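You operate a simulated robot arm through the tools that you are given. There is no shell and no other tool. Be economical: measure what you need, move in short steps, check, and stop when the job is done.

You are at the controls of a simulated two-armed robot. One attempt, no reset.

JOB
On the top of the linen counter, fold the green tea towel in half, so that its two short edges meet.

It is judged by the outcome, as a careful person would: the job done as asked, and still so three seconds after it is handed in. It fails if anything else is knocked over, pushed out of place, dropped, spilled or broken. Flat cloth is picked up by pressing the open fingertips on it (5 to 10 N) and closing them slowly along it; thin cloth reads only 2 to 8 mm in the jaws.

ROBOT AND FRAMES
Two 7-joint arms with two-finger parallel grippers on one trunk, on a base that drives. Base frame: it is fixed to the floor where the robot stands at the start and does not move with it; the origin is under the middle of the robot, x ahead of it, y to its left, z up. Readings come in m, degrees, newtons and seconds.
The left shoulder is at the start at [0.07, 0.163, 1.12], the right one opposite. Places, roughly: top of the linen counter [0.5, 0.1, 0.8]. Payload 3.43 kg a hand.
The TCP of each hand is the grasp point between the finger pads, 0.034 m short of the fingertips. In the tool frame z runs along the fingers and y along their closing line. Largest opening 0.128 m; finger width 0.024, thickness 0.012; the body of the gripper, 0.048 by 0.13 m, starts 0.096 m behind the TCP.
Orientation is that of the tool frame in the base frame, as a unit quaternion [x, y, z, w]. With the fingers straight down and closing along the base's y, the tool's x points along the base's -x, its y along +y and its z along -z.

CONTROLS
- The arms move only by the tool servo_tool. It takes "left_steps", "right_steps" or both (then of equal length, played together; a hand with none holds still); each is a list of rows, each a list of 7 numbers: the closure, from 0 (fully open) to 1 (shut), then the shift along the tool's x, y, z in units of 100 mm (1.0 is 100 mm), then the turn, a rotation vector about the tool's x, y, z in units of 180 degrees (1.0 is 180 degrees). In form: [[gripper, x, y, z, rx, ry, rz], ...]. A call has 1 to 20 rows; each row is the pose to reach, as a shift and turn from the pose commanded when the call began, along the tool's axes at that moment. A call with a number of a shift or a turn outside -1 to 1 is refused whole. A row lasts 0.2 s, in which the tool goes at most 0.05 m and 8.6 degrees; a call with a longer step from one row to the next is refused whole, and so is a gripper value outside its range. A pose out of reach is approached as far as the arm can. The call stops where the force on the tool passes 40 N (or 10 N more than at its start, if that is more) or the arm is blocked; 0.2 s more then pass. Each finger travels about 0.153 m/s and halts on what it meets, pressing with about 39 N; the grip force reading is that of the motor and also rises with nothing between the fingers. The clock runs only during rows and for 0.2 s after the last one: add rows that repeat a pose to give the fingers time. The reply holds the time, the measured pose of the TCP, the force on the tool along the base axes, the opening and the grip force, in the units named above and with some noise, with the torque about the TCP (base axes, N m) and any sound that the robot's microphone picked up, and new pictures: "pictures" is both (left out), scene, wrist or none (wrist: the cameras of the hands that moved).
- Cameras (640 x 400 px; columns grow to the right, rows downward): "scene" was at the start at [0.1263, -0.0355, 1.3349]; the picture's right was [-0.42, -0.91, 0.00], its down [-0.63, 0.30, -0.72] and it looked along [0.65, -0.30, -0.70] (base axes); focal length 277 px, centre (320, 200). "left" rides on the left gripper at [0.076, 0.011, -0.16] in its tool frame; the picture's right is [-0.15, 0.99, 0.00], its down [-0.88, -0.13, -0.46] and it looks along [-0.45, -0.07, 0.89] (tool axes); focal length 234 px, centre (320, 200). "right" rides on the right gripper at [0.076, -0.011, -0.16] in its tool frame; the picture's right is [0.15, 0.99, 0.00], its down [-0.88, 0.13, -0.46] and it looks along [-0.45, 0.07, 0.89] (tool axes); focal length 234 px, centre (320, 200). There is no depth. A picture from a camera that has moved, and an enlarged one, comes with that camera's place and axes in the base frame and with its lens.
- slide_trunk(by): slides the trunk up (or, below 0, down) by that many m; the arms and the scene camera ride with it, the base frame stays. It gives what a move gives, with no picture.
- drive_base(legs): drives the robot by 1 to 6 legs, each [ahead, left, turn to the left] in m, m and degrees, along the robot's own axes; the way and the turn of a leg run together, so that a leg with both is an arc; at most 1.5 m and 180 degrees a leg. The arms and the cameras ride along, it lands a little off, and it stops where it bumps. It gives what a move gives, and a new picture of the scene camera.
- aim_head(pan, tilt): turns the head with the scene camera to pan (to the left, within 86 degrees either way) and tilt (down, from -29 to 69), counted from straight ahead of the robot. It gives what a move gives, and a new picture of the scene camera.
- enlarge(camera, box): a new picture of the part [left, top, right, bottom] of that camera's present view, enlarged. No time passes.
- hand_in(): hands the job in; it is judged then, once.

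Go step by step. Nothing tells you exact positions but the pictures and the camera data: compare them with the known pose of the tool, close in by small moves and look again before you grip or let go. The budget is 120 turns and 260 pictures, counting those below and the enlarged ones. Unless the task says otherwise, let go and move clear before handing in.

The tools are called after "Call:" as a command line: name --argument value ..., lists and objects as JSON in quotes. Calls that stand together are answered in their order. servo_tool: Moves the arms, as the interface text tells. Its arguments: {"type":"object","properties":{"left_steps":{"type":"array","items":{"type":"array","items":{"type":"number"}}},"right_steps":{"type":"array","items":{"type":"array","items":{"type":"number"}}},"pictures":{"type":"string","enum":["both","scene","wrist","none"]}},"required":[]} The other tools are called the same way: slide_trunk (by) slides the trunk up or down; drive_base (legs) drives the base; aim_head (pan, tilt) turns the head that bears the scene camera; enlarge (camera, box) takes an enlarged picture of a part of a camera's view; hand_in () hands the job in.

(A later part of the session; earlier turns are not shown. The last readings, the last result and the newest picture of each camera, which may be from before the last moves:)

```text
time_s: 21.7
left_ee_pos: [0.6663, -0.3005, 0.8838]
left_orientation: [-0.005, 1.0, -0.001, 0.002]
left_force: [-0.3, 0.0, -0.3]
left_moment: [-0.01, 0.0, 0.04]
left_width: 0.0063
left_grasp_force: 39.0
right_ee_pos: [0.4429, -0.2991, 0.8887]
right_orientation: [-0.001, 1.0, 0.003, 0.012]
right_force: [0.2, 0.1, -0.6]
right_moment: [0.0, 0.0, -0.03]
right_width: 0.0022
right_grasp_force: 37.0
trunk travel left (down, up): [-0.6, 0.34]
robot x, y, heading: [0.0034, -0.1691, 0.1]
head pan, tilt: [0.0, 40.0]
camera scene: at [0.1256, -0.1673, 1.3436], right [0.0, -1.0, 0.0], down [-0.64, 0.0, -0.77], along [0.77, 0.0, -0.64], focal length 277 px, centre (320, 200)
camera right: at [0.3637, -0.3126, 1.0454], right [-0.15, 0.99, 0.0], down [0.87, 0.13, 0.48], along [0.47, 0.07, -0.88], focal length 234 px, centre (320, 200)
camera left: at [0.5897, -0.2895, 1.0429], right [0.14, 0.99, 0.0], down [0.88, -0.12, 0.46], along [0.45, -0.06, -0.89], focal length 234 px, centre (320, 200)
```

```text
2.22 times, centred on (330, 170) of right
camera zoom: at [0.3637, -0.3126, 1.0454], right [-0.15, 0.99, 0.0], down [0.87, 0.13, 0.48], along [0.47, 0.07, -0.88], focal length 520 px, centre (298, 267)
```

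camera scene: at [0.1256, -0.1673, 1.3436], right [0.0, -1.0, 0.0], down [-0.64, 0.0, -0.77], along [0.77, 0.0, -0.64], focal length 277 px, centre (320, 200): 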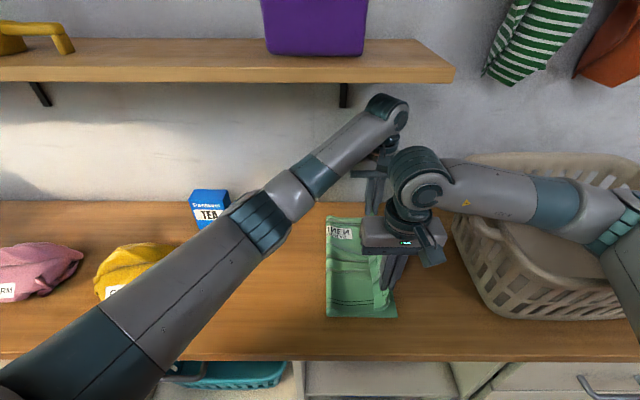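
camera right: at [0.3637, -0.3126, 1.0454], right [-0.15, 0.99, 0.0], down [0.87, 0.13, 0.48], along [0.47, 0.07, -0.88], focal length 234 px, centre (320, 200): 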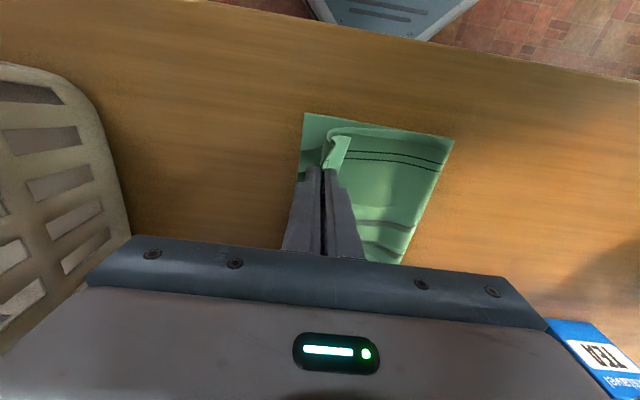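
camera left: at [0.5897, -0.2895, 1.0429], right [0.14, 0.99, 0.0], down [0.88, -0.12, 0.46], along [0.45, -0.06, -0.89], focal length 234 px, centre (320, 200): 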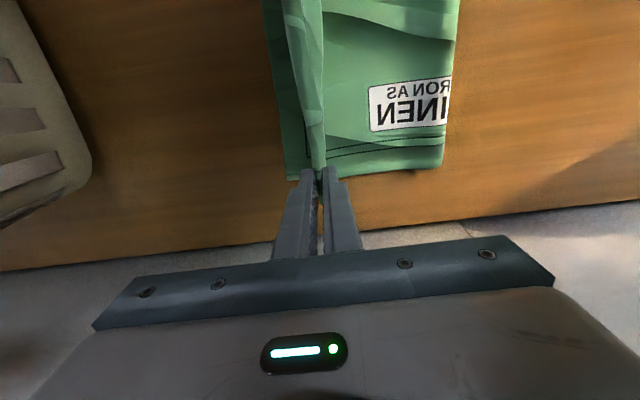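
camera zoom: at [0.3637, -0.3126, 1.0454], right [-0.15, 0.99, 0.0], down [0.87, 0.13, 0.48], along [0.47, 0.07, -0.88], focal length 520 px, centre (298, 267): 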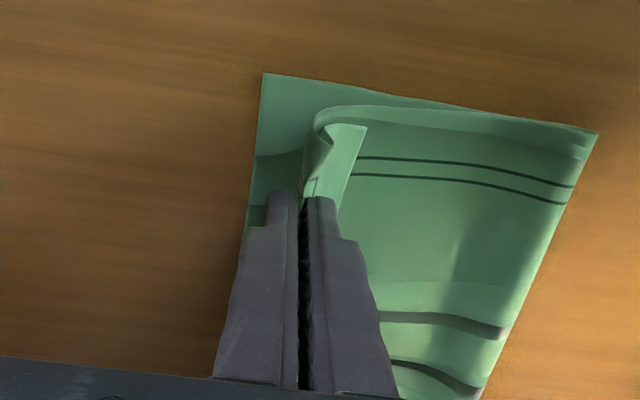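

The fold line has been pulled to y≈−0.18, which would leave the top layer about 5 cm too long. I'll back the hands up to +y so the fold rolls back toward −0.15.

Call:
servo_tool --left_steps '[[1, 0, 0.2, -0.1, 0, 0, 0], [1, 0, 0.4, -0.2, 0, 0, 0], [1, 0, 0.6, -0.2, 0, 0, 0], [1, 0, 0.8, -0.2, 0, 0, 0], [1, 0, 1, -0.2, 0, 0, 0], [1, 0, 1, -0.2, 0, 0, 0]]' --right_steps '[[1, 0, 0.2, -0.1, 0, 0, 0], [1, 0, 0.4, -0.2, 0, 0, 0], [1, 0, 0.6, -0.2, 0, 0, 0], [1, 0, 0.8, -0.2, 0, 0, 0], [1, 0, 1, -0.2, 0, 0, 0], [1, 0, 1, -0.2, 0, 0, 0]]' --pictures "both"

```text
time_s: 23.1
left_ee_pos: [0.6683, -0.1984, 0.9014]
left_orientation: [-0.005, 1.0, -0.001, 0.0]
left_force: [-0.4, 0.3, -0.4]
left_moment: [-0.03, 0.06, 0.03]
left_width: 0.006
left_grasp_force: 38.9
right_ee_pos: [0.4421, -0.1977, 0.9051]
right_orientation: [-0.004, 1.0, 0.004, 0.009]
right_force: [0.1, 0.8, -0.8]
right_moment: [-0.02, 0.0, 0.02]
right_width: 0.0023
right_grasp_force: 36.9
trunk travel left (down, up): [-0.6, 0.34]
robot x, y, heading: [-0.0006, -0.1678, 0.2]
head pan, tilt: [0.0, 40.0]
camera scene: at [0.1285, -0.1678, 1.3419], right [0.01, -1.0, 0.0], down [-0.64, -0.01, -0.77], along [0.77, 0.0, -0.64], focal length 277 px, centre (320, 200)
camera right: at [0.3646, -0.2105, 1.0636], right [-0.15, 0.99, 0.01], down [0.87, 0.13, 0.47], along [0.47, 0.08, -0.88], focal length 234 px, centre (320, 200)
camera left: at [0.5914, -0.1888, 1.0598], right [0.14, 0.99, 0.0], down [0.88, -0.12, 0.46], along [0.45, -0.06, -0.89], focal length 234 px, centre (320, 200)
```

scene: 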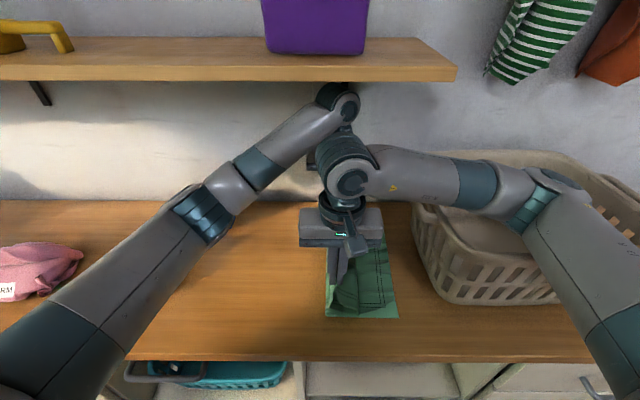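
right: 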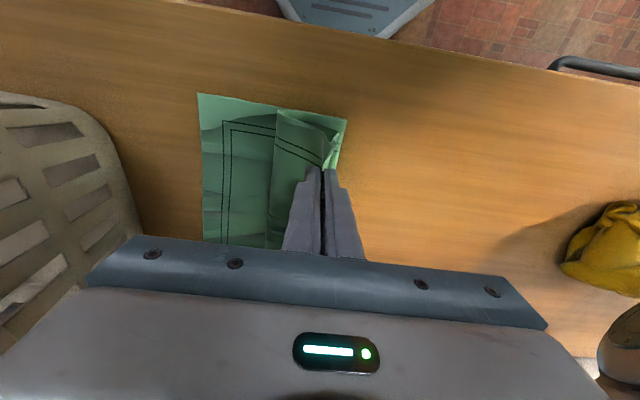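
left: 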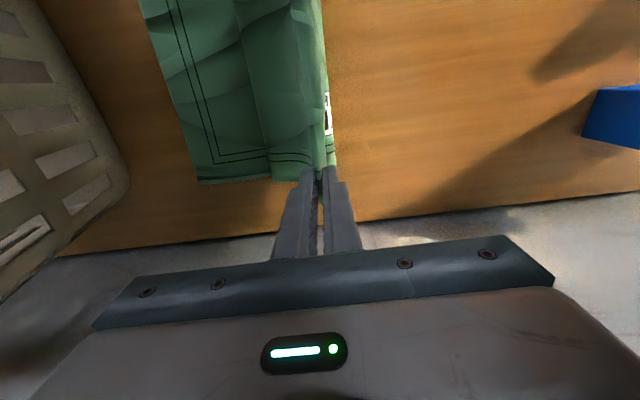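

Something important: the basket has shifted left — the right elbow seems to be catching it. I'll look there before moving any further.

Call:
aim_head --pan -40 --tilt 40

```text
time_s: 24.2
left_ee_pos: [0.6687, -0.1982, 0.9007]
left_orientation: [-0.005, 1.0, -0.001, 0.0]
left_force: [0.5, 0.4, 0.3]
left_moment: [-0.02, -0.02, 0.01]
left_width: 0.0061
left_grasp_force: 39.1
right_ee_pos: [0.4429, -0.1962, 0.9059]
right_orientation: [-0.004, 1.0, 0.003, 0.008]
right_force: [-0.1, 0.2, 0.0]
right_moment: [0.02, -0.02, 0.02]
right_width: 0.0022
right_grasp_force: 36.8
trunk travel left (down, up): [-0.6, 0.34]
robot x, y, heading: [0.0035, -0.1722, 0.4]
head pan, tilt: [-40.0, 40.0]
camera scene: at [0.1107, -0.2209, 1.342], right [-0.64, -0.77, 0.0], down [-0.49, 0.41, -0.77], along [0.59, -0.49, -0.64], focal length 277 px, centre (320, 200)
```

scene: 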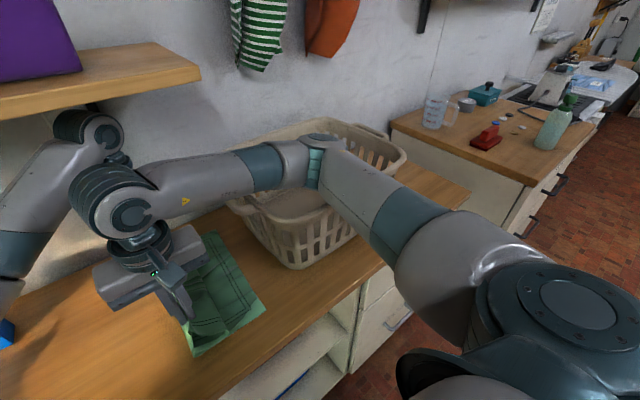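

The elbow is hanging inside the basket and pushed its left wall. I'll raise the trunk in small steps while lowering the hands equally, to lift the elbow clear without disturbing the cloth or the shelf.

Call:
slide_trunk --by 0.03

Call:
servo_tool --left_steps '[[1, 0, 0, 0.15, 0, 0, 0], [1, 0, 0, 0.3, 0, 0, 0]]' --right_steps '[[1, 0, 0, 0.15, 0, 0, 0], [1, 0, 0, 0.3, 0, 0, 0]]' --pictures "scene"

```text
time_s: 24.9
left_ee_pos: [0.6739, -0.201, 0.9274]
left_orientation: [-0.006, 1.0, 0.001, -0.002]
left_force: [0.7, 0.5, 0.2]
left_moment: [-0.02, -0.01, 0.01]
left_width: 0.006
left_grasp_force: 39.5
right_ee_pos: [0.4469, -0.1984, 0.93]
right_orientation: [-0.004, 1.0, 0.005, 0.003]
right_force: [1.3, 0.5, 1.0]
right_moment: [-0.03, 0.02, -0.01]
right_width: 0.0021
right_grasp_force: 37.1
trunk travel left (down, up): [-0.63, 0.31]
robot x, y, heading: [-0.0022, -0.1685, 0.4]
head pan, tilt: [-40.0, 40.0]
```

```text
time_s: 25.6
left_ee_pos: [0.6746, -0.2005, 0.8969]
left_orientation: [-0.004, 1.0, 0.001, -0.002]
left_force: [-0.3, 0.8, -0.3]
left_moment: [-0.01, 0.01, 0.0]
left_width: 0.0059
left_grasp_force: 39.3
right_ee_pos: [0.449, -0.1981, 0.9003]
right_orientation: [-0.003, 1.0, 0.006, 0.002]
right_force: [0.8, 0.2, 0.2]
right_moment: [0.02, 0.01, 0.03]
right_width: 0.0019
right_grasp_force: 37.1
trunk travel left (down, up): [-0.63, 0.31]
robot x, y, heading: [-0.0, -0.1708, 0.4]
head pan, tilt: [-40.0, 40.0]
camera scene: at [0.1188, -0.2253, 1.371], right [-0.64, -0.77, 0.0], down [-0.5, 0.41, -0.77], along [0.59, -0.49, -0.64], focal length 277 px, centre (320, 200)
```

scene: 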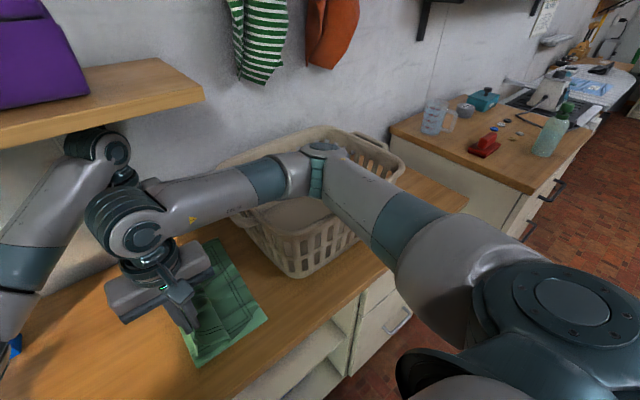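

Call:
slide_trunk --by 0.04

Call:
servo_tool --left_steps '[[1, 0, 0, 0.2, 0, 0, 0], [1, 0, 0, 0.4, 0, 0, 0]]' --right_steps '[[1, 0, 0, 0.2, 0, 0, 0], [1, 0, 0, 0.4, 0, 0, 0]]' --pictures "none"

Call:
slide_trunk --by 0.04

Call:
servo_tool --left_steps '[[1, 0, 0, 0.2, 0, 0, 0], [1, 0, 0, 0.4, 0, 0, 0]]' --right_steps '[[1, 0, 0, 0.2, 0, 0, 0], [1, 0, 0, 0.4, 0, 0, 0]]' --pictures "both"

```text
time_s: 26.4
left_ee_pos: [0.6735, -0.2012, 0.9362]
left_orientation: [-0.006, 1.0, 0.0, -0.003]
left_force: [0.6, 0.2, 0.1]
left_moment: [-0.01, 0.03, 0.05]
left_width: 0.0063
left_grasp_force: 38.9
right_ee_pos: [0.4479, -0.1975, 0.9402]
right_orientation: [-0.002, 1.0, 0.005, 0.003]
right_force: [1.3, -0.4, -0.4]
right_moment: [-0.01, 0.02, 0.0]
right_width: 0.0021
right_grasp_force: 37.1
trunk travel left (down, up): [-0.67, 0.27]
robot x, y, heading: [0.0007, -0.1659, 0.2]
head pan, tilt: [-40.0, 40.0]
```

```text
time_s: 27.0
left_ee_pos: [0.6727, -0.2011, 0.8968]
left_orientation: [-0.005, 1.0, 0.001, -0.003]
left_force: [0.7, -0.4, -0.4]
left_moment: [0.02, 0.01, -0.03]
left_width: 0.006
left_grasp_force: 38.8
right_ee_pos: [0.4484, -0.1996, 0.9005]
right_orientation: [-0.002, 1.0, 0.005, 0.003]
right_force: [-0.4, 0.3, 0.8]
right_moment: [0.02, 0.01, -0.03]
right_width: 0.0023
right_grasp_force: 37.3
trunk travel left (down, up): [-0.67, 0.27]
robot x, y, heading: [0.0007, -0.1713, 0.2]
head pan, tilt: [-40.0, 40.0]
```

```text
time_s: 27.8
left_ee_pos: [0.6731, -0.2009, 0.9359]
left_orientation: [-0.006, 1.0, 0.001, -0.003]
left_force: [0.4, 0.4, 0.9]
left_moment: [-0.06, 0.01, 0.02]
left_width: 0.0058
left_grasp_force: 38.6
right_ee_pos: [0.4493, -0.1987, 0.9404]
right_orientation: [-0.002, 1.0, 0.005, 0.003]
right_force: [-0.1, -0.1, 0.1]
right_moment: [-0.02, -0.03, -0.02]
right_width: 0.0024
right_grasp_force: 36.6
trunk travel left (down, up): [-0.71, 0.23]
robot x, y, heading: [-0.0012, -0.1706, 0.2]
head pan, tilt: [-40.0, 40.0]
```

```text
time_s: 28.4
left_ee_pos: [0.6737, -0.1989, 0.8957]
left_orientation: [-0.006, 1.0, 0.001, -0.002]
left_force: [-0.3, 0.4, 0.1]
left_moment: [0.01, 0.01, 0.02]
left_width: 0.006
left_grasp_force: 38.6
right_ee_pos: [0.4472, -0.1966, 0.9015]
right_orientation: [-0.003, 1.0, 0.005, 0.004]
right_force: [1.0, 1.4, -0.1]
right_moment: [0.02, 0.0, 0.03]
right_width: 0.0024
right_grasp_force: 37.3
trunk travel left (down, up): [-0.71, 0.23]
robot x, y, heading: [0.0014, -0.1701, 0.2]
head pan, tilt: [-40.0, 40.0]
camera scene: at [0.1186, -0.2252, 1.451], right [-0.64, -0.77, 0.0], down [-0.5, 0.41, -0.77], along [0.59, -0.49, -0.64], focal length 277 px, centre (320, 200)
camera right: at [0.3708, -0.2111, 1.0594], right [-0.15, 0.99, 0.01], down [0.88, 0.13, 0.46], along [0.46, 0.08, -0.89], focal length 234 px, centre (320, 200)
camera left: at [0.5987, -0.1895, 1.055], right [0.14, 0.99, 0.0], down [0.88, -0.12, 0.45], along [0.45, -0.06, -0.89], focal length 234 px, centre (320, 200)
```

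scene: 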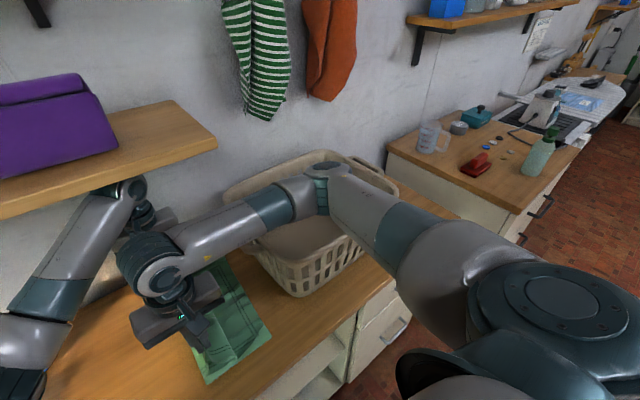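
right: 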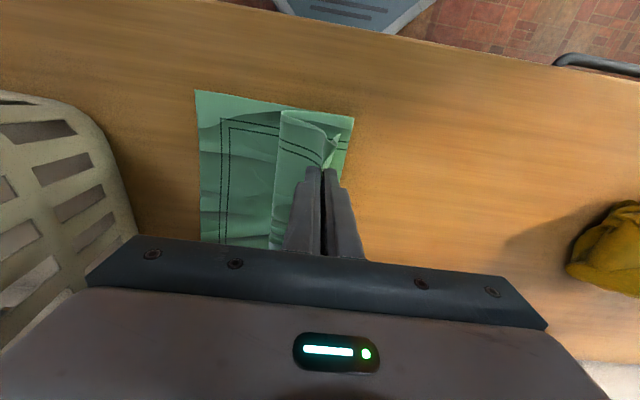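
left: 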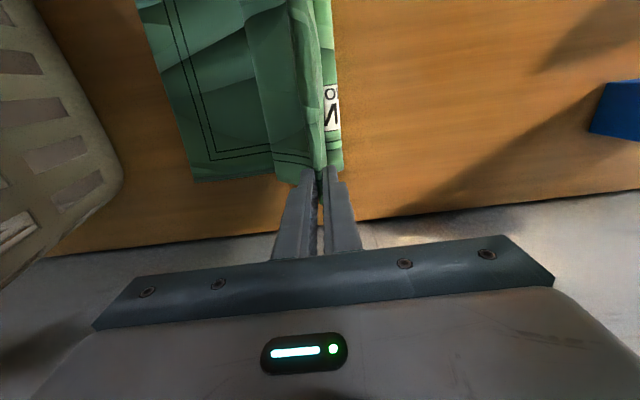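

The elbow is higher now. Next, hands go back to +y to let the bottom layer lie down again.

Call:
servo_tool --left_steps '[[1, 0, 0.25, 0, 0, 0, 0], [1, 0, 0.5, 0, 0, 0, 0], [1, 0, 0.75, 0, 0, 0, 0], [1, 0, 1, 0, 0, 0, 0], [1, 0, 1, 0, 0, 0, 0]]' --right_steps '[[1, 0, 0.25, 0, 0, 0, 0], [1, 0, 0.5, 0, 0, 0, 0], [1, 0, 0.75, 0, 0, 0, 0], [1, 0, 1, 0, 0, 0, 0], [1, 0, 1, 0, 0, 0, 0]]' --pictures "both"

```text
time_s: 29.6
left_ee_pos: [0.6708, -0.1018, 0.8956]
left_orientation: [-0.005, 1.0, 0.001, -0.003]
left_force: [-0.3, -1.1, 0.5]
left_moment: [0.0, 0.02, -0.03]
left_width: 0.0061
left_grasp_force: 38.8
right_ee_pos: [0.4461, -0.0982, 0.902]
right_orientation: [-0.002, 1.0, 0.005, 0.004]
right_force: [0.5, -0.1, 0.9]
right_moment: [0.04, -0.02, 0.0]
right_width: 0.002
right_grasp_force: 36.8
trunk travel left (down, up): [-0.71, 0.23]
robot x, y, heading: [0.0026, -0.168, 0.4]
head pan, tilt: [-40.0, 40.0]
camera scene: at [0.1179, -0.227, 1.451], right [-0.64, -0.77, 0.0], down [-0.49, 0.41, -0.77], along [0.59, -0.49, -0.64], focal length 277 px, centre (320, 200)
camera right: at [0.3707, -0.1138, 1.0601], right [-0.15, 0.99, 0.01], down [0.88, 0.13, 0.46], along [0.46, 0.08, -0.89], focal length 234 px, centre (320, 200)
camera left: at [0.596, -0.0914, 1.0551], right [0.14, 0.99, 0.0], down [0.88, -0.12, 0.45], along [0.45, -0.06, -0.89], focal length 234 px, centre (320, 200)
```

scene: 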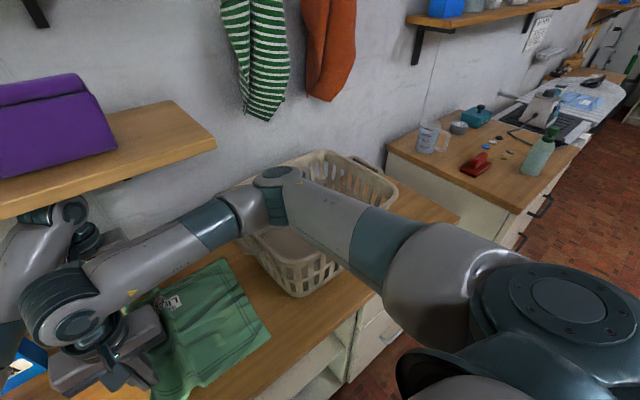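
right: 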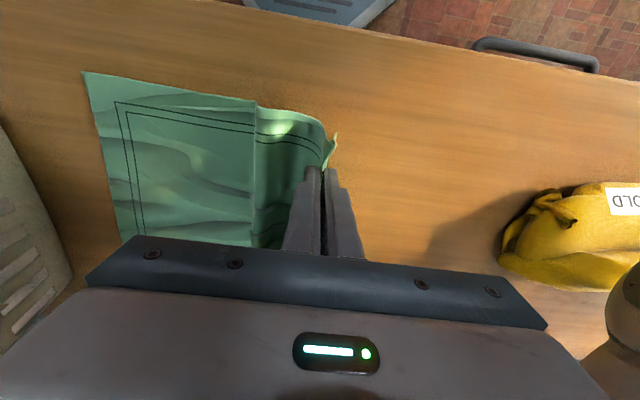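
left: 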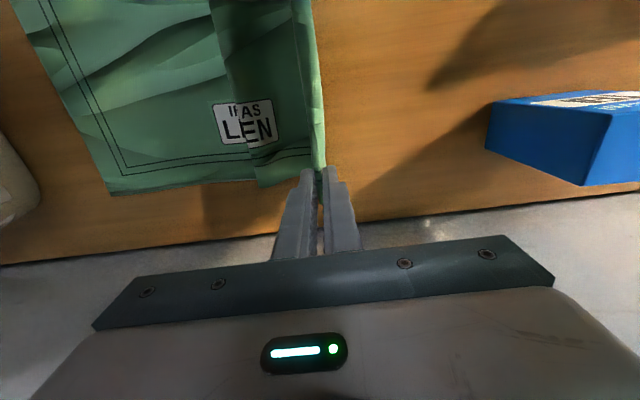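

The basket stayed put this time. I'll lay this edge back down and regrip closer to the edge, so no flap is turned back.

Call:
servo_tool --left_steps '[[1, 0, 0.2, 0.05, 0, 0, 0], [1, 0, 0.35, 0.15, 0, 0, 0], [1, 0, 0.48, 0.25, 0, 0, 0], [1, 0, 0.5, 0.32, 0, 0, 0], [1, 0, 0.5, 0.32, 0, 0, 0], [0.9, 0, 0.5, 0.32, 0, 0, 0], [0.8, 0, 0.5, 0.32, 0, 0, 0], [0.7, 0, 0.5, 0.32, 0, 0, 0], [0.6, 0, 0.5, 0.32, 0, 0, 0], [0.6, 0, 0.5, 0.2, 0, 0, 0], [0.6, 0, 0.5, 0, 0, 0, 0], [0.6, 0, 0.5, -0.2, 0, 0, 0]]' --right_steps '[[1, 0, 0.2, 0.1, 0, 0, 0], [1, 0, 0.35, 0.2, 0, 0, 0], [1, 0, 0.48, 0.3, 0, 0, 0], [1, 0, 0.5, 0.38, 0, 0, 0], [1, 0, 0.5, 0.38, 0, 0, 0], [0.9, 0, 0.5, 0.38, 0, 0, 0], [0.8, 0, 0.5, 0.38, 0, 0, 0], [0.7, 0, 0.5, 0.38, 0, 0, 0], [0.6, 0, 0.5, 0.38, 0, 0, 0], [0.6, 0, 0.5, 0.2, 0, 0, 0], [0.6, 0, 0.5, 0, 0, 0, 0], [0.6, 0, 0.5, -0.2, 0, 0, 0]]' --pictures "both"

```text
time_s: 32.2
left_ee_pos: [0.6701, -0.0502, 0.9171]
left_orientation: [-0.005, 1.0, 0.001, -0.003]
left_force: [-0.5, 0.2, -0.7]
left_moment: [-0.02, -0.01, 0.0]
left_width: 0.0513
left_grasp_force: 0.1
right_ee_pos: [0.4463, -0.0469, 0.9221]
right_orientation: [-0.002, 1.0, 0.005, 0.004]
right_force: [0.1, -0.2, -0.5]
right_moment: [-0.01, 0.0, 0.01]
right_width: 0.0515
right_grasp_force: 0.1
trunk travel left (down, up): [-0.71, 0.23]
robot x, y, heading: [0.0002, -0.1711, 0.5]
head pan, tilt: [-40.0, 40.0]
camera scene: at [0.1174, -0.2249, 1.451], right [-0.64, -0.77, 0.0], down [-0.49, 0.41, -0.77], along [0.59, -0.49, -0.64], focal length 277 px, centre (320, 200)
camera right: at [0.3697, -0.0621, 1.0819], right [-0.15, 0.99, 0.01], down [0.88, 0.13, 0.46], along [0.46, 0.08, -0.89], focal length 234 px, centre (320, 200)
camera left: at [0.5955, -0.0406, 1.0764], right [0.14, 0.99, 0.0], down [0.88, -0.12, 0.45], along [0.45, -0.06, -0.89], focal length 234 px, centre (320, 200)
```

scene: 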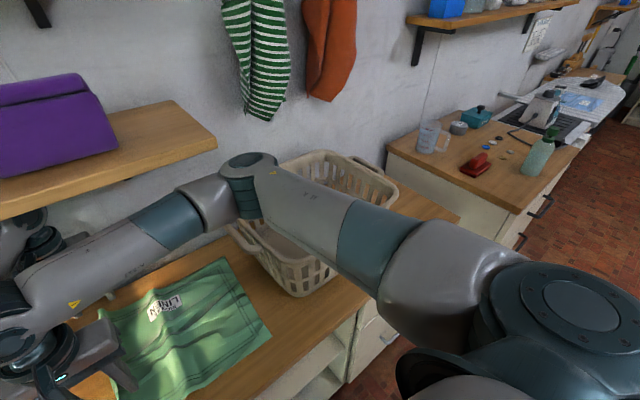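
right: 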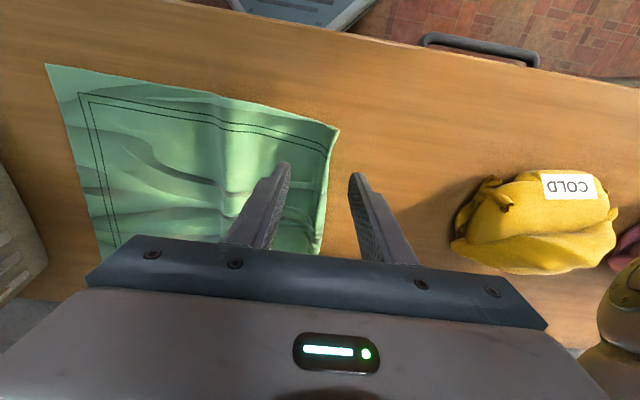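
left: 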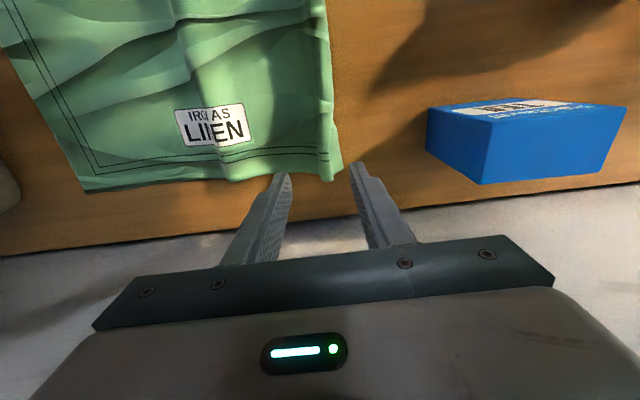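

The cloth sprung flat again, with its left edge at y≈−0.032. I'll regrip with a narrow 30 mm opening, with the outer finger right on the edge.

Call:
servo_tool --left_steps '[[0.68, 0, -0.05, 0.15, 0, 0, 0], [0.765, 0, -0.05, 0.3, 0, 0, 0], [0.765, 0, -0.05, 0.45, 0, 0, 0], [0.765, 0, -0.05, 0.54, 0, 0, 0], [0.765, 0, -0.05, 0.54, 0, 0, 0]]' --right_steps '[[0.68, 0, -0.08, 0.15, 0, 0, 0], [0.765, 0, -0.08, 0.3, 0, 0, 0], [0.765, 0, -0.08, 0.45, 0, 0, 0], [0.765, 0, -0.08, 0.59, 0, 0, 0], [0.765, 0, -0.08, 0.59, 0, 0, 0]]' --pictures "wrist"

Call:
enlarge --camera "left" --box '[240, 80, 400, 200]'

Call:
enlarge --camera "right" --box '[240, 80, 400, 200]'

```text
time_s: 33.4
left_ee_pos: [0.6718, -0.0552, 0.862]
left_orientation: [-0.005, 1.0, 0.001, -0.002]
left_force: [0.1, 0.7, 0.6]
left_moment: [0.01, 0.02, 0.02]
left_width: 0.0302
left_grasp_force: 0.1
right_ee_pos: [0.448, -0.0566, 0.8619]
right_orientation: [-0.003, 1.0, 0.005, 0.003]
right_force: [0.2, 0.0, 0.3]
right_moment: [0.0, 0.03, 0.0]
right_width: 0.03
right_grasp_force: 0.0
trunk travel left (down, up): [-0.71, 0.23]
robot x, y, heading: [-0.0007, -0.1719, 0.3]
head pan, tilt: [-40.0, 40.0]
camera right: at [0.372, -0.07, 1.0211], right [-0.15, 0.99, 0.01], down [0.88, 0.13, 0.46], along [0.46, 0.08, -0.89], focal length 234 px, centre (320, 200)
camera left: at [0.5963, -0.0453, 1.0219], right [0.14, 0.99, 0.0], down [0.88, -0.12, 0.45], along [0.45, -0.06, -0.89], focal length 234 px, centre (320, 200)
```

right: 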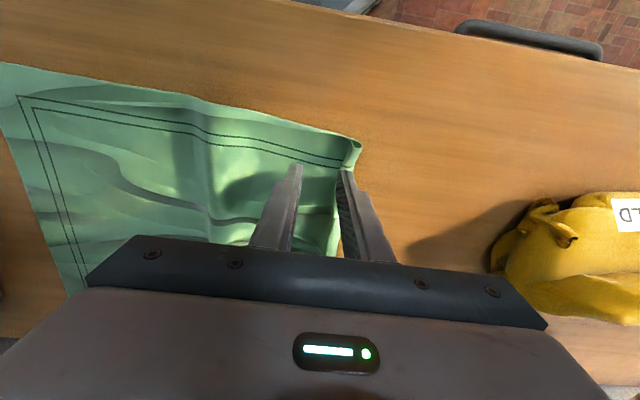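
left: 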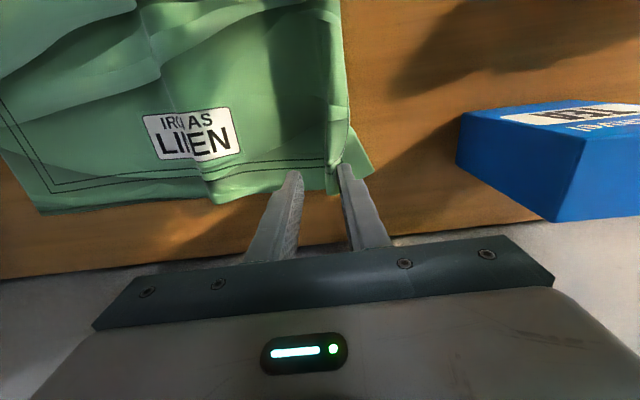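

```text
3.33 times, centred on (320, 140) of left
camera zoom: at [0.5963, -0.0453, 1.0219], right [0.14, 0.99, 0.0], down [0.88, -0.12, 0.45], along [0.45, -0.06, -0.89], focal length 781 px, centre (320, 400)
```

zoom: 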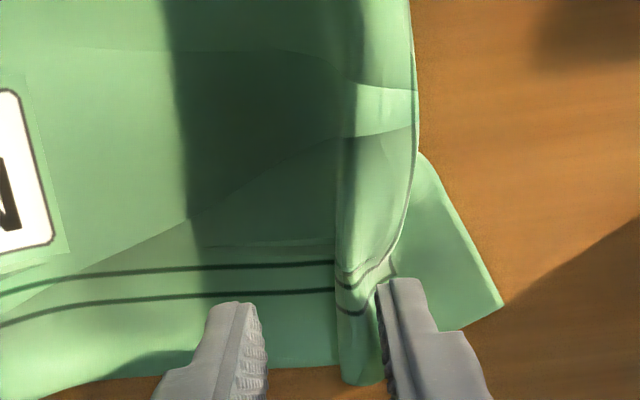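

```text
3.33 times, centred on (320, 140) of right
camera zoom: at [0.372, -0.07, 1.0211], right [-0.15, 0.99, 0.01], down [0.88, 0.13, 0.46], along [0.46, 0.08, -0.89], focal length 781 px, centre (320, 400)
```

zoom: 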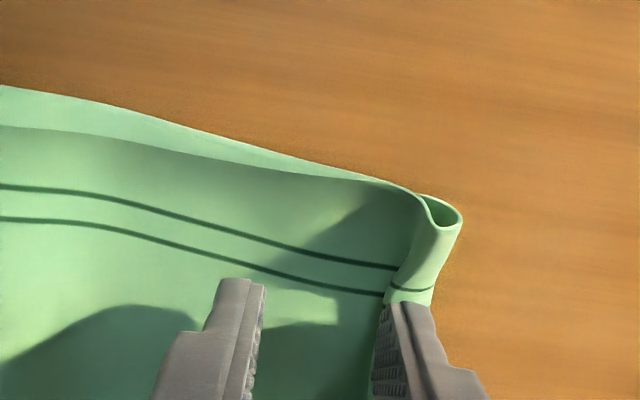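

The edge is still curled — an S-fold at the far corner and a tuck at the near one. I'll smooth it: closed fingertips press on the edge strip and drag it outward (+y).

Call:
servo_tool --left_steps '[[0.765, 0, 0, -0.2, 0, 0, 0], [1, 0, 0.2, -0.3, 0, 0, 0], [1, 0, 0.36, -0.3, 0, 0, 0], [1, 0, 0.36, -0.15, 0, 0, 0], [1, 0, 0.36, 0, 0, 0, 0], [1, 0, 0.36, 0.03, 0, 0, 0], [1, 0, 0.36, 0.03, 0, 0, 0]]' --right_steps '[[0.765, 0, 0, -0.2, 0, 0, 0], [1, 0, 0.15, -0.3, 0, 0, 0], [1, 0, 0.22, -0.3, 0, 0, 0], [1, 0, 0.22, -0.15, 0, 0, 0], [1, 0, 0.22, 0, 0, 0, 0], [1, 0, 0.22, 0.03, 0, 0, 0], [1, 0, 0.22, 0.03, 0, 0, 0]]' --pictures "wrist"

```text
time_s: 35.0
left_ee_pos: [0.6719, -0.0202, 0.8606]
left_orientation: [-0.005, 1.0, 0.001, -0.003]
left_force: [-0.6, 0.2, 0.7]
left_moment: [0.0, -0.03, 0.02]
left_width: 0.0001
left_grasp_force: 33.1
right_ee_pos: [0.4479, -0.0329, 0.8584]
right_orientation: [-0.003, 1.0, 0.005, 0.002]
right_force: [0.0, -0.2, 0.1]
right_moment: [-0.02, 0.03, -0.01]
right_width: 0.0
right_grasp_force: 33.3
trunk travel left (down, up): [-0.71, 0.23]
robot x, y, heading: [0.0039, -0.173, 0.4]
head pan, tilt: [-40.0, 40.0]
camera right: at [0.371, -0.0478, 1.0182], right [-0.15, 0.99, 0.01], down [0.88, 0.13, 0.46], along [0.46, 0.08, -0.89], focal length 234 px, centre (320, 200)
camera left: at [0.5961, -0.0093, 1.0195], right [0.14, 0.99, 0.0], down [0.88, -0.12, 0.45], along [0.45, -0.06, -0.89], focal length 234 px, centre (320, 200)
```

right: 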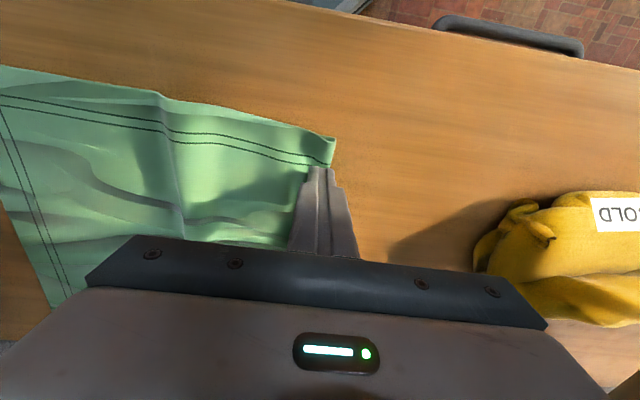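
left: 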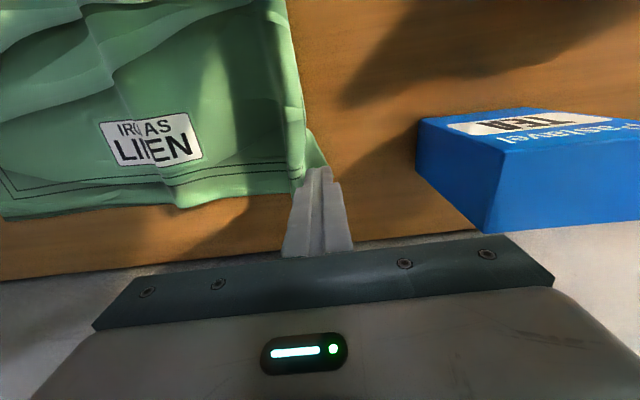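

Call:
servo_tool --left_steps '[[1, 0, 0, 0.03, 0, 0, 0], [1, 0, 0, 0.055, 0, 0, 0], [1, 0, 0, 0.055, 0, 0, 0]]' --right_steps '[[1, 0, 0, 0.02, 0, 0, 0], [1, 0, 0, 0.035, 0, 0, 0], [1, 0, 0, 0.035, 0, 0, 0]]' --pictures "none"

```text
time_s: 35.8
left_ee_pos: [0.6701, -0.0187, 0.8561]
left_orientation: [-0.006, 1.0, 0.001, -0.002]
left_force: [0.5, 1.1, 5.8]
left_moment: [-0.02, 0.0, -0.01]
left_width: 0.0002
left_grasp_force: 33.5
right_ee_pos: [0.4472, -0.033, 0.8568]
right_orientation: [-0.004, 1.0, 0.005, 0.004]
right_force: [0.0, -0.7, -0.6]
right_moment: [-0.02, 0.04, 0.01]
right_width: 0.0001
right_grasp_force: 33.3
trunk travel left (down, up): [-0.71, 0.23]
robot x, y, heading: [0.0009, -0.1708, 0.2]
head pan, tilt: [-40.0, 40.0]
```

Left is pressing at 6 N; drag it outward 45 mm while the right comes down a bit more and drags too.

Call:
servo_tool --left_steps '[[1, 0, 0, 0, 0, 0, 0], [1, 0, 0, 0, 0, 0, 0], [1, 0, 0.1, 0, 0, 0, 0], [1, 0, 0.2, 0, 0, 0, 0], [1, 0, 0.3, 0, 0, 0, 0], [1, 0, 0.4, 0, 0, 0, 0], [1, 0, 0.45, 0, 0, 0, 0]]' --right_steps '[[1, 0, 0, 0.02, 0, 0, 0], [1, 0, 0, 0.03, 0, 0, 0], [1, 0, 0.1, 0.03, 0, 0, 0], [1, 0, 0.2, 0.03, 0, 0, 0], [1, 0, 0.3, 0.03, 0, 0, 0], [1, 0, 0.4, 0.03, 0, 0, 0], [1, 0, 0.45, 0.03, 0, 0, 0]]' --pictures "wrist"

```text
time_s: 37.4
left_ee_pos: [0.6678, 0.0263, 0.8551]
left_orientation: [-0.005, 1.0, 0.002, -0.002]
left_force: [0.3, 0.9, 0.2]
left_moment: [0.0, -0.01, -0.02]
left_width: 0.0002
left_grasp_force: 33.3
right_ee_pos: [0.4464, 0.0101, 0.8559]
right_orientation: [-0.002, 1.0, 0.005, 0.005]
right_force: [1.7, -5.7, 23.4]
right_moment: [-0.24, -0.01, 0.03]
right_width: 0.0
right_grasp_force: 32.7
trunk travel left (down, up): [-0.71, 0.23]
robot x, y, heading: [0.0047, -0.1725, 0.4]
head pan, tilt: [-40.0, 40.0]
camera right: at [0.37, -0.0047, 1.0144], right [-0.15, 0.99, 0.01], down [0.88, 0.13, 0.46], along [0.46, 0.08, -0.89], focal length 234 px, centre (320, 200)
camera left: at [0.5932, 0.0345, 1.015], right [0.14, 0.99, 0.0], down [0.88, -0.12, 0.45], along [0.45, -0.06, -0.89], focal length 234 px, centre (320, 200)
```

right: 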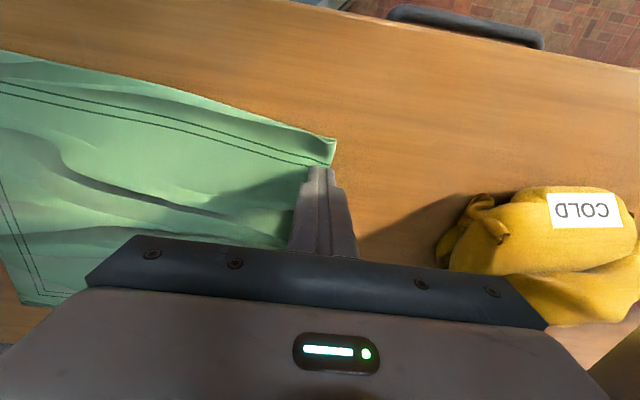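
left: 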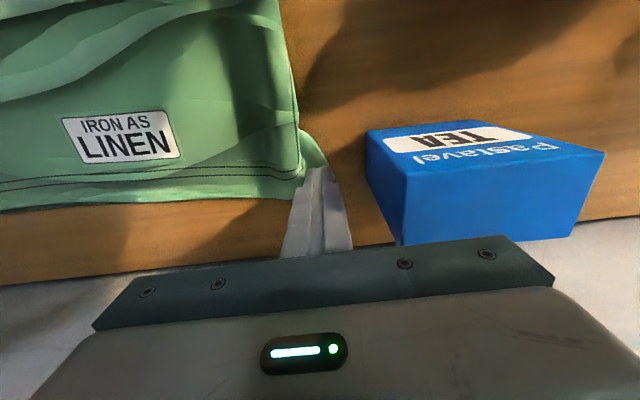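

I'll lift off and inspect the towel from above.

Call:
servo_tool --left_steps '[[1, 0, 0, -0.2, 0, 0, 0], [1, 0, 0, -0.4, 0, 0, 0], [1, 0, 0, -0.6, 0, 0, 0]]' --right_steps '[[1, 0, 0, -0.2, 0, 0, 0], [1, 0, 0, -0.4, 0, 0, 0], [1, 0, 0, -0.6, 0, 0, 0]]' --pictures "wrist"

Call:
aim_head --pan 0 --tilt 45

```text
time_s: 38.2
left_ee_pos: [0.6699, 0.0254, 0.9116]
left_orientation: [-0.005, 1.0, 0.001, -0.004]
left_force: [0.4, 0.4, -1.0]
left_moment: [0.0, -0.02, 0.01]
left_width: 0.0002
left_grasp_force: 33.3
right_ee_pos: [0.4394, 0.0118, 0.905]
right_orientation: [-0.004, 1.0, 0.004, -0.006]
right_force: [0.1, 0.7, -0.1]
right_moment: [-0.02, -0.01, 0.0]
right_width: 0.0001
right_grasp_force: 33.4
trunk travel left (down, up): [-0.71, 0.23]
robot x, y, heading: [-0.0029, -0.1694, 0.2]
head pan, tilt: [-40.0, 40.0]
camera right: at [0.3658, -0.0027, 1.0644], right [-0.15, 0.99, 0.01], down [0.88, 0.13, 0.45], along [0.44, 0.08, -0.89], focal length 234 px, centre (320, 200)
camera left: at [0.5954, 0.0356, 1.0703], right [0.14, 0.99, 0.0], down [0.89, -0.12, 0.45], along [0.45, -0.06, -0.89], focal length 234 px, centre (320, 200)
```

right: 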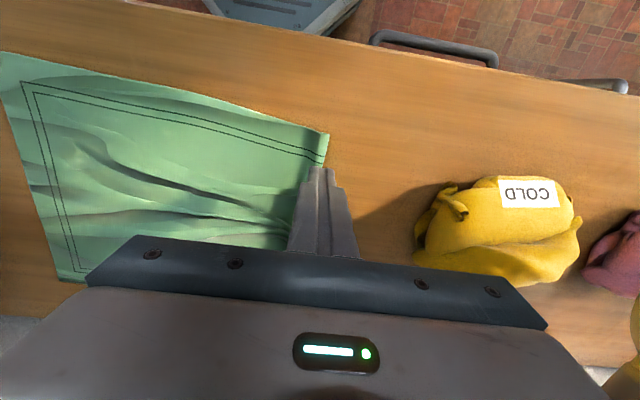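
left: 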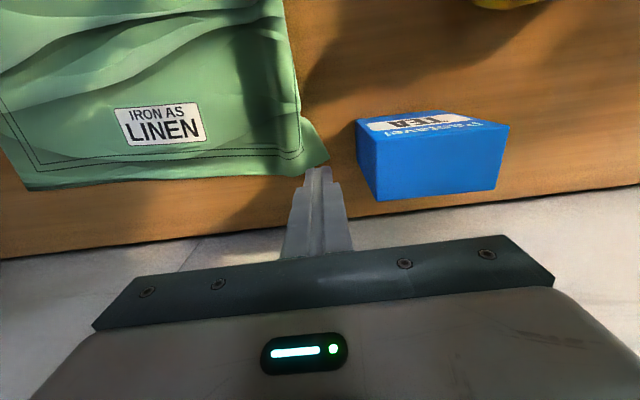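

```text
time_s: 39.3
left_ee_pos: [0.6706, 0.0265, 0.915]
left_orientation: [-0.006, 1.0, 0.001, -0.003]
left_force: [0.1, 1.2, -0.6]
left_moment: [0.01, -0.02, 0.0]
left_width: 0.0001
left_grasp_force: 33.6
right_ee_pos: [0.4376, 0.0109, 0.9047]
right_orientation: [-0.003, 1.0, 0.005, -0.009]
right_force: [-0.3, 0.6, 0.3]
right_moment: [0.03, 0.0, -0.03]
right_width: 0.0002
right_grasp_force: 33.2
trunk travel left (down, up): [-0.71, 0.23]
robot x, y, heading: [-0.0005, -0.1714, 0.1]
head pan, tilt: [0.0, 45.0]
camera scene: at [0.1328, -0.1694, 1.4433], right [0.0, -1.0, 0.0], down [-0.71, 0.0, -0.71], along [0.71, 0.0, -0.71], focal length 277 px, centre (320, 200)
```

scene: 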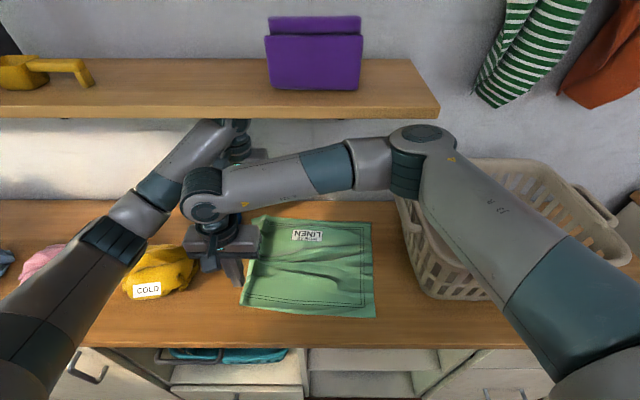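

Call:
enlarge --camera "left" --box '[220, 0, 380, 200]'

Call:
enlarge --camera "right" --box '[220, 100, 380, 260]'

Call:
enlarge --camera "scene" --box '[200, 190, 400, 330]'

```text
2.00 times, centred on (300, 100) of left
camera zoom: at [0.5957, 0.0363, 1.0734], right [0.14, 0.99, 0.0], down [0.88, -0.12, 0.45], along [0.45, -0.06, -0.89], focal length 468 px, centre (360, 400)
```

zoom: 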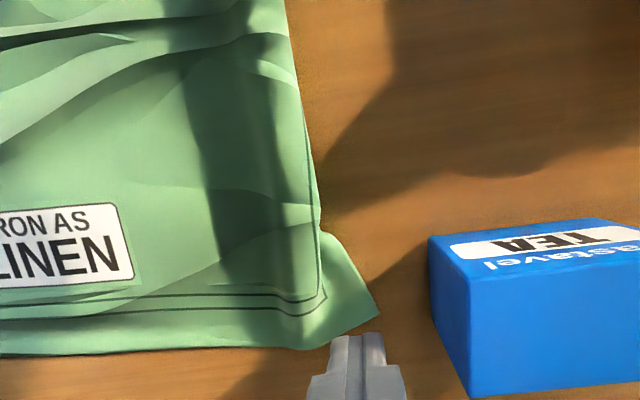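

```text
2.50 times, centred on (300, 180) of right
camera zoom: at [0.3655, -0.0026, 1.0653], right [-0.15, 0.99, 0.01], down [0.89, 0.13, 0.44], along [0.43, 0.08, -0.9], focal length 585 px, centre (370, 250)
```

zoom: 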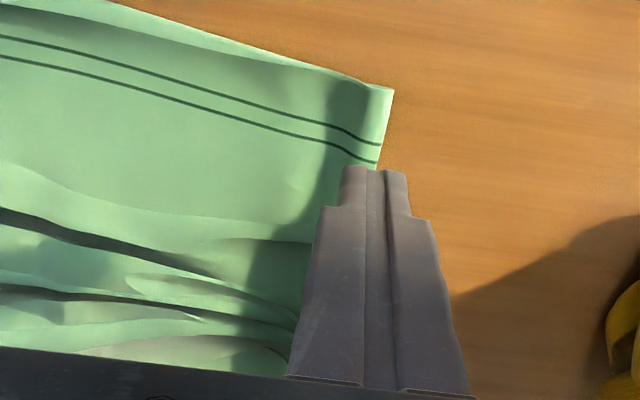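

```text
2.86 times, centred on (300, 260) of scene
camera zoom: at [0.1328, -0.1694, 1.4433], right [0.0, -1.0, 0.0], down [-0.71, 0.0, -0.71], along [0.71, 0.0, -0.71], focal length 792 px, centre (377, 29)
```

zoom: 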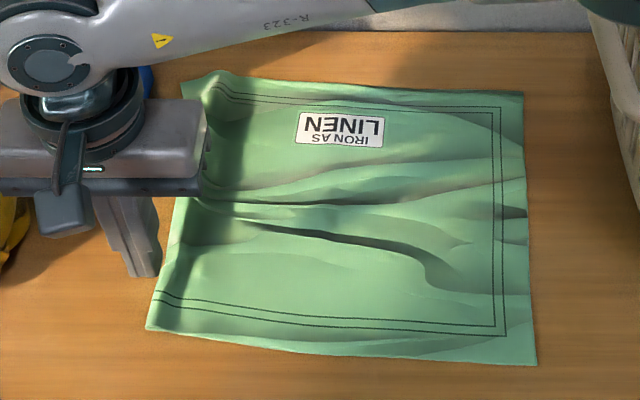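

The far corner now lies flat, but the near part of the edge is still tucked under by ~2 cm. With the right hand I'll pinch just inboard of the tuck, lift so it drops open, and lay it back outward.

Call:
servo_tool --right_steps '[[0.85, -0.04, -0.2, 0, 0, 0, 0], [0.844, -0.06, -0.36, 0, 0, 0, 0], [0.844, -0.06, -0.36, 0.2, 0, 0, 0], [0.844, -0.06, -0.36, 0.4, 0, 0, 0], [0.844, -0.06, -0.36, 0.46, 0, 0, 0], [0.844, -0.06, -0.36, 0.48, 0, 0, 0], [0.844, -0.06, -0.36, 0.48, 0, 0, 0]]' --pictures "wrist"

```text
time_s: 40.9
left_ee_pos: [0.6709, 0.0255, 0.9151]
left_orientation: [-0.005, 1.0, 0.0, -0.003]
left_force: [-0.6, -0.8, 0.3]
left_moment: [-0.04, 0.0, 0.0]
left_width: 0.0002
left_grasp_force: 33.0
right_ee_pos: [0.4529, -0.0246, 0.8663]
right_orientation: [-0.002, 1.0, 0.005, 0.004]
right_force: [-1.5, 1.0, -0.1]
right_moment: [-0.05, -0.03, -0.02]
right_width: 0.0199
right_grasp_force: 0.1
trunk travel left (down, up): [-0.71, 0.23]
robot x, y, heading: [0.0005, -0.1682, 0.2]
head pan, tilt: [0.0, 45.0]
camera right: at [0.3771, -0.0394, 1.0247], right [-0.15, 0.99, 0.01], down [0.88, 0.13, 0.46], along [0.46, 0.08, -0.89], focal length 234 px, centre (320, 200)
```

right: 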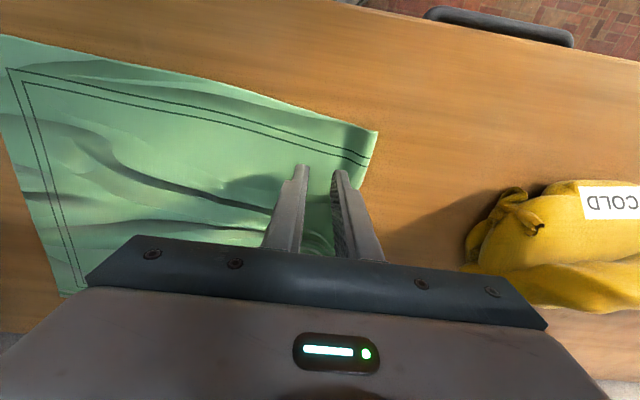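

Call:
servo_tool --right_steps '[[0.844, 0, 0, 0.08, 0, 0, 0], [0.844, 0, 0, 0.11, 0, 0, 0], [0.844, 0, 0, 0.12, 0, 0, 0], [0.844, 0, 0, 0.12, 0, 0, 0]]' --pictures "none"

```text
time_s: 41.9
left_ee_pos: [0.6704, 0.0249, 0.9152]
left_orientation: [-0.005, 1.0, 0.002, -0.002]
left_force: [-0.2, 0.2, 0.3]
left_moment: [-0.01, -0.01, 0.0]
left_width: 0.0
left_grasp_force: 33.2
right_ee_pos: [0.4535, -0.0253, 0.856]
right_orientation: [-0.001, 1.0, 0.007, 0.004]
right_force: [2.5, -2.5, 22.7]
right_moment: [0.17, -0.05, 0.0]
right_width: 0.0192
right_grasp_force: 0.0
trunk travel left (down, up): [-0.71, 0.23]
robot x, y, heading: [0.0003, -0.1702, 0.3]
head pan, tilt: [0.0, 45.0]
```

Call:
servo_tool --right_steps '[[0.844, 0, 0, -0.02, 0, 0, 0], [0.86, 0, 0, -0.02, 0, 0, 0], [0.88, 0, 0, -0.02, 0, 0, 0], [0.9, 0, 0, -0.02, 0, 0, 0], [0.92, 0, 0, -0.02, 0, 0, 0], [0.94, 0, 0, -0.02, 0, 0, 0], [0.97, 0, 0, -0.02, 0, 0, 0], [1, 0, 0, -0.02, 0, 0, 0], [1, 0, 0, -0.02, 0, 0, 0], [1, 0, 0, -0.2, 0, 0, 0], [1, 0, 0, -0.4, 0, 0, 0], [1, 0, 0, -0.6, 0, 0, 0], [1, 0, 0, -0.75, 0, 0, 0], [1, 0, 0, -0.75, 0, 0, 0]]' --pictures "both"

Call:
enlarge --camera "scene" --box '[200, 190, 400, 330]'

```text
time_s: 45.1
left_ee_pos: [0.6713, 0.0268, 0.9172]
left_orientation: [-0.006, 1.0, 0.001, -0.003]
left_force: [0.4, -0.8, -0.9]
left_moment: [-0.01, 0.03, -0.01]
left_width: 0.0001
left_grasp_force: 33.3
right_ee_pos: [0.4309, -0.0237, 0.9093]
right_orientation: [-0.006, 1.0, 0.005, -0.027]
right_force: [-0.2, 0.9, -0.7]
right_moment: [0.02, -0.02, 0.01]
right_width: 0.0
right_grasp_force: 33.2
trunk travel left (down, up): [-0.71, 0.23]
robot x, y, heading: [0.0, -0.1658, 0.6]
head pan, tilt: [0.0, 45.0]
stopped in row 14 (right hand): the arm was blocked; the commanded pose is now the measured one
camera scene: at [0.1337, -0.1692, 1.4468], right [0.01, -1.0, 0.0], down [-0.71, 0.0, -0.71], along [0.71, 0.0, -0.71], focal length 277 px, centre (320, 200)
camera right: at [0.3657, -0.0378, 1.0721], right [-0.16, 0.99, 0.02], down [0.9, 0.14, 0.41], along [0.4, 0.08, -0.91], focal length 234 px, centre (320, 200)
```

scene: 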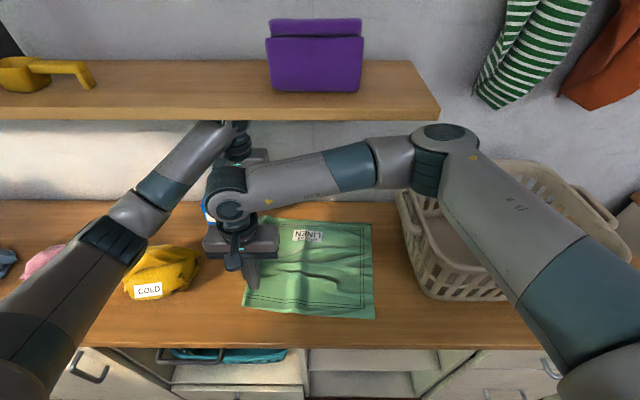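
right: 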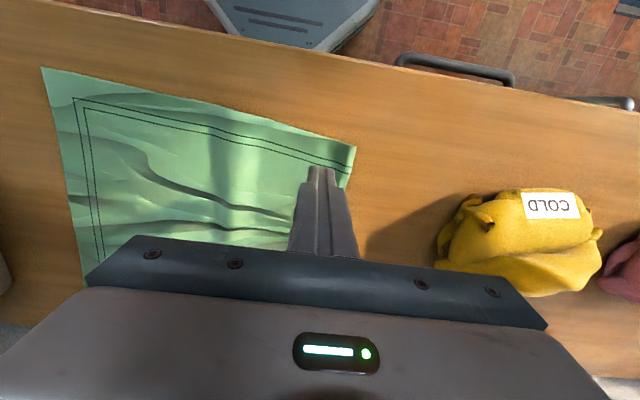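

```text
2.86 times, centred on (300, 260) of scene
camera zoom: at [0.1337, -0.1692, 1.4468], right [0.01, -1.0, 0.0], down [-0.71, 0.0, -0.71], along [0.71, 0.0, -0.71], focal length 792 px, centre (377, 29)
```

zoom: 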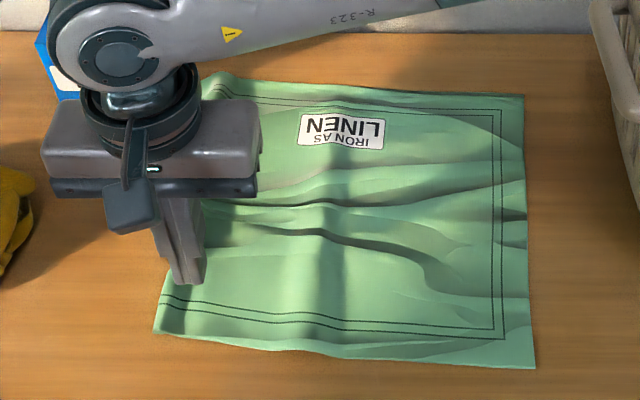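

The pinch slipped off because I eased too much, and the right arm is near its inner reach limit. I'll back the base up 8 cm, which frees the right arm, then retry.

Call:
drive_base --legs '[[-0.08, 0, 0]]'

```text
time_s: 46.1
left_ee_pos: [0.5907, 0.0263, 0.9152]
left_orientation: [-0.006, 1.0, 0.0, -0.003]
left_force: [0.8, 0.5, -0.4]
left_moment: [0.0, 0.0, 0.01]
left_width: 0.0001
left_grasp_force: 32.8
right_ee_pos: [0.3563, -0.0252, 0.9103]
right_orientation: [-0.005, 1.0, 0.005, -0.022]
right_force: [-1.2, -0.2, 1.1]
right_moment: [0.02, -0.07, 0.0]
right_width: 0.0002
right_grasp_force: 32.9
trunk travel left (down, up): [-0.71, 0.23]
robot x, y, heading: [-0.0777, -0.171, 0.2]
head pan, tilt: [0.0, 45.0]
camera scene: at [0.053, -0.1701, 1.4439], right [0.01, -1.0, 0.0], down [-0.71, 0.0, -0.71], along [0.71, 0.0, -0.71], focal length 277 px, centre (320, 200)
```

scene: 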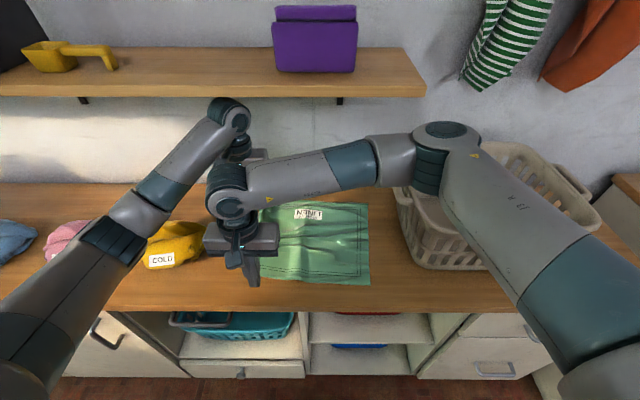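

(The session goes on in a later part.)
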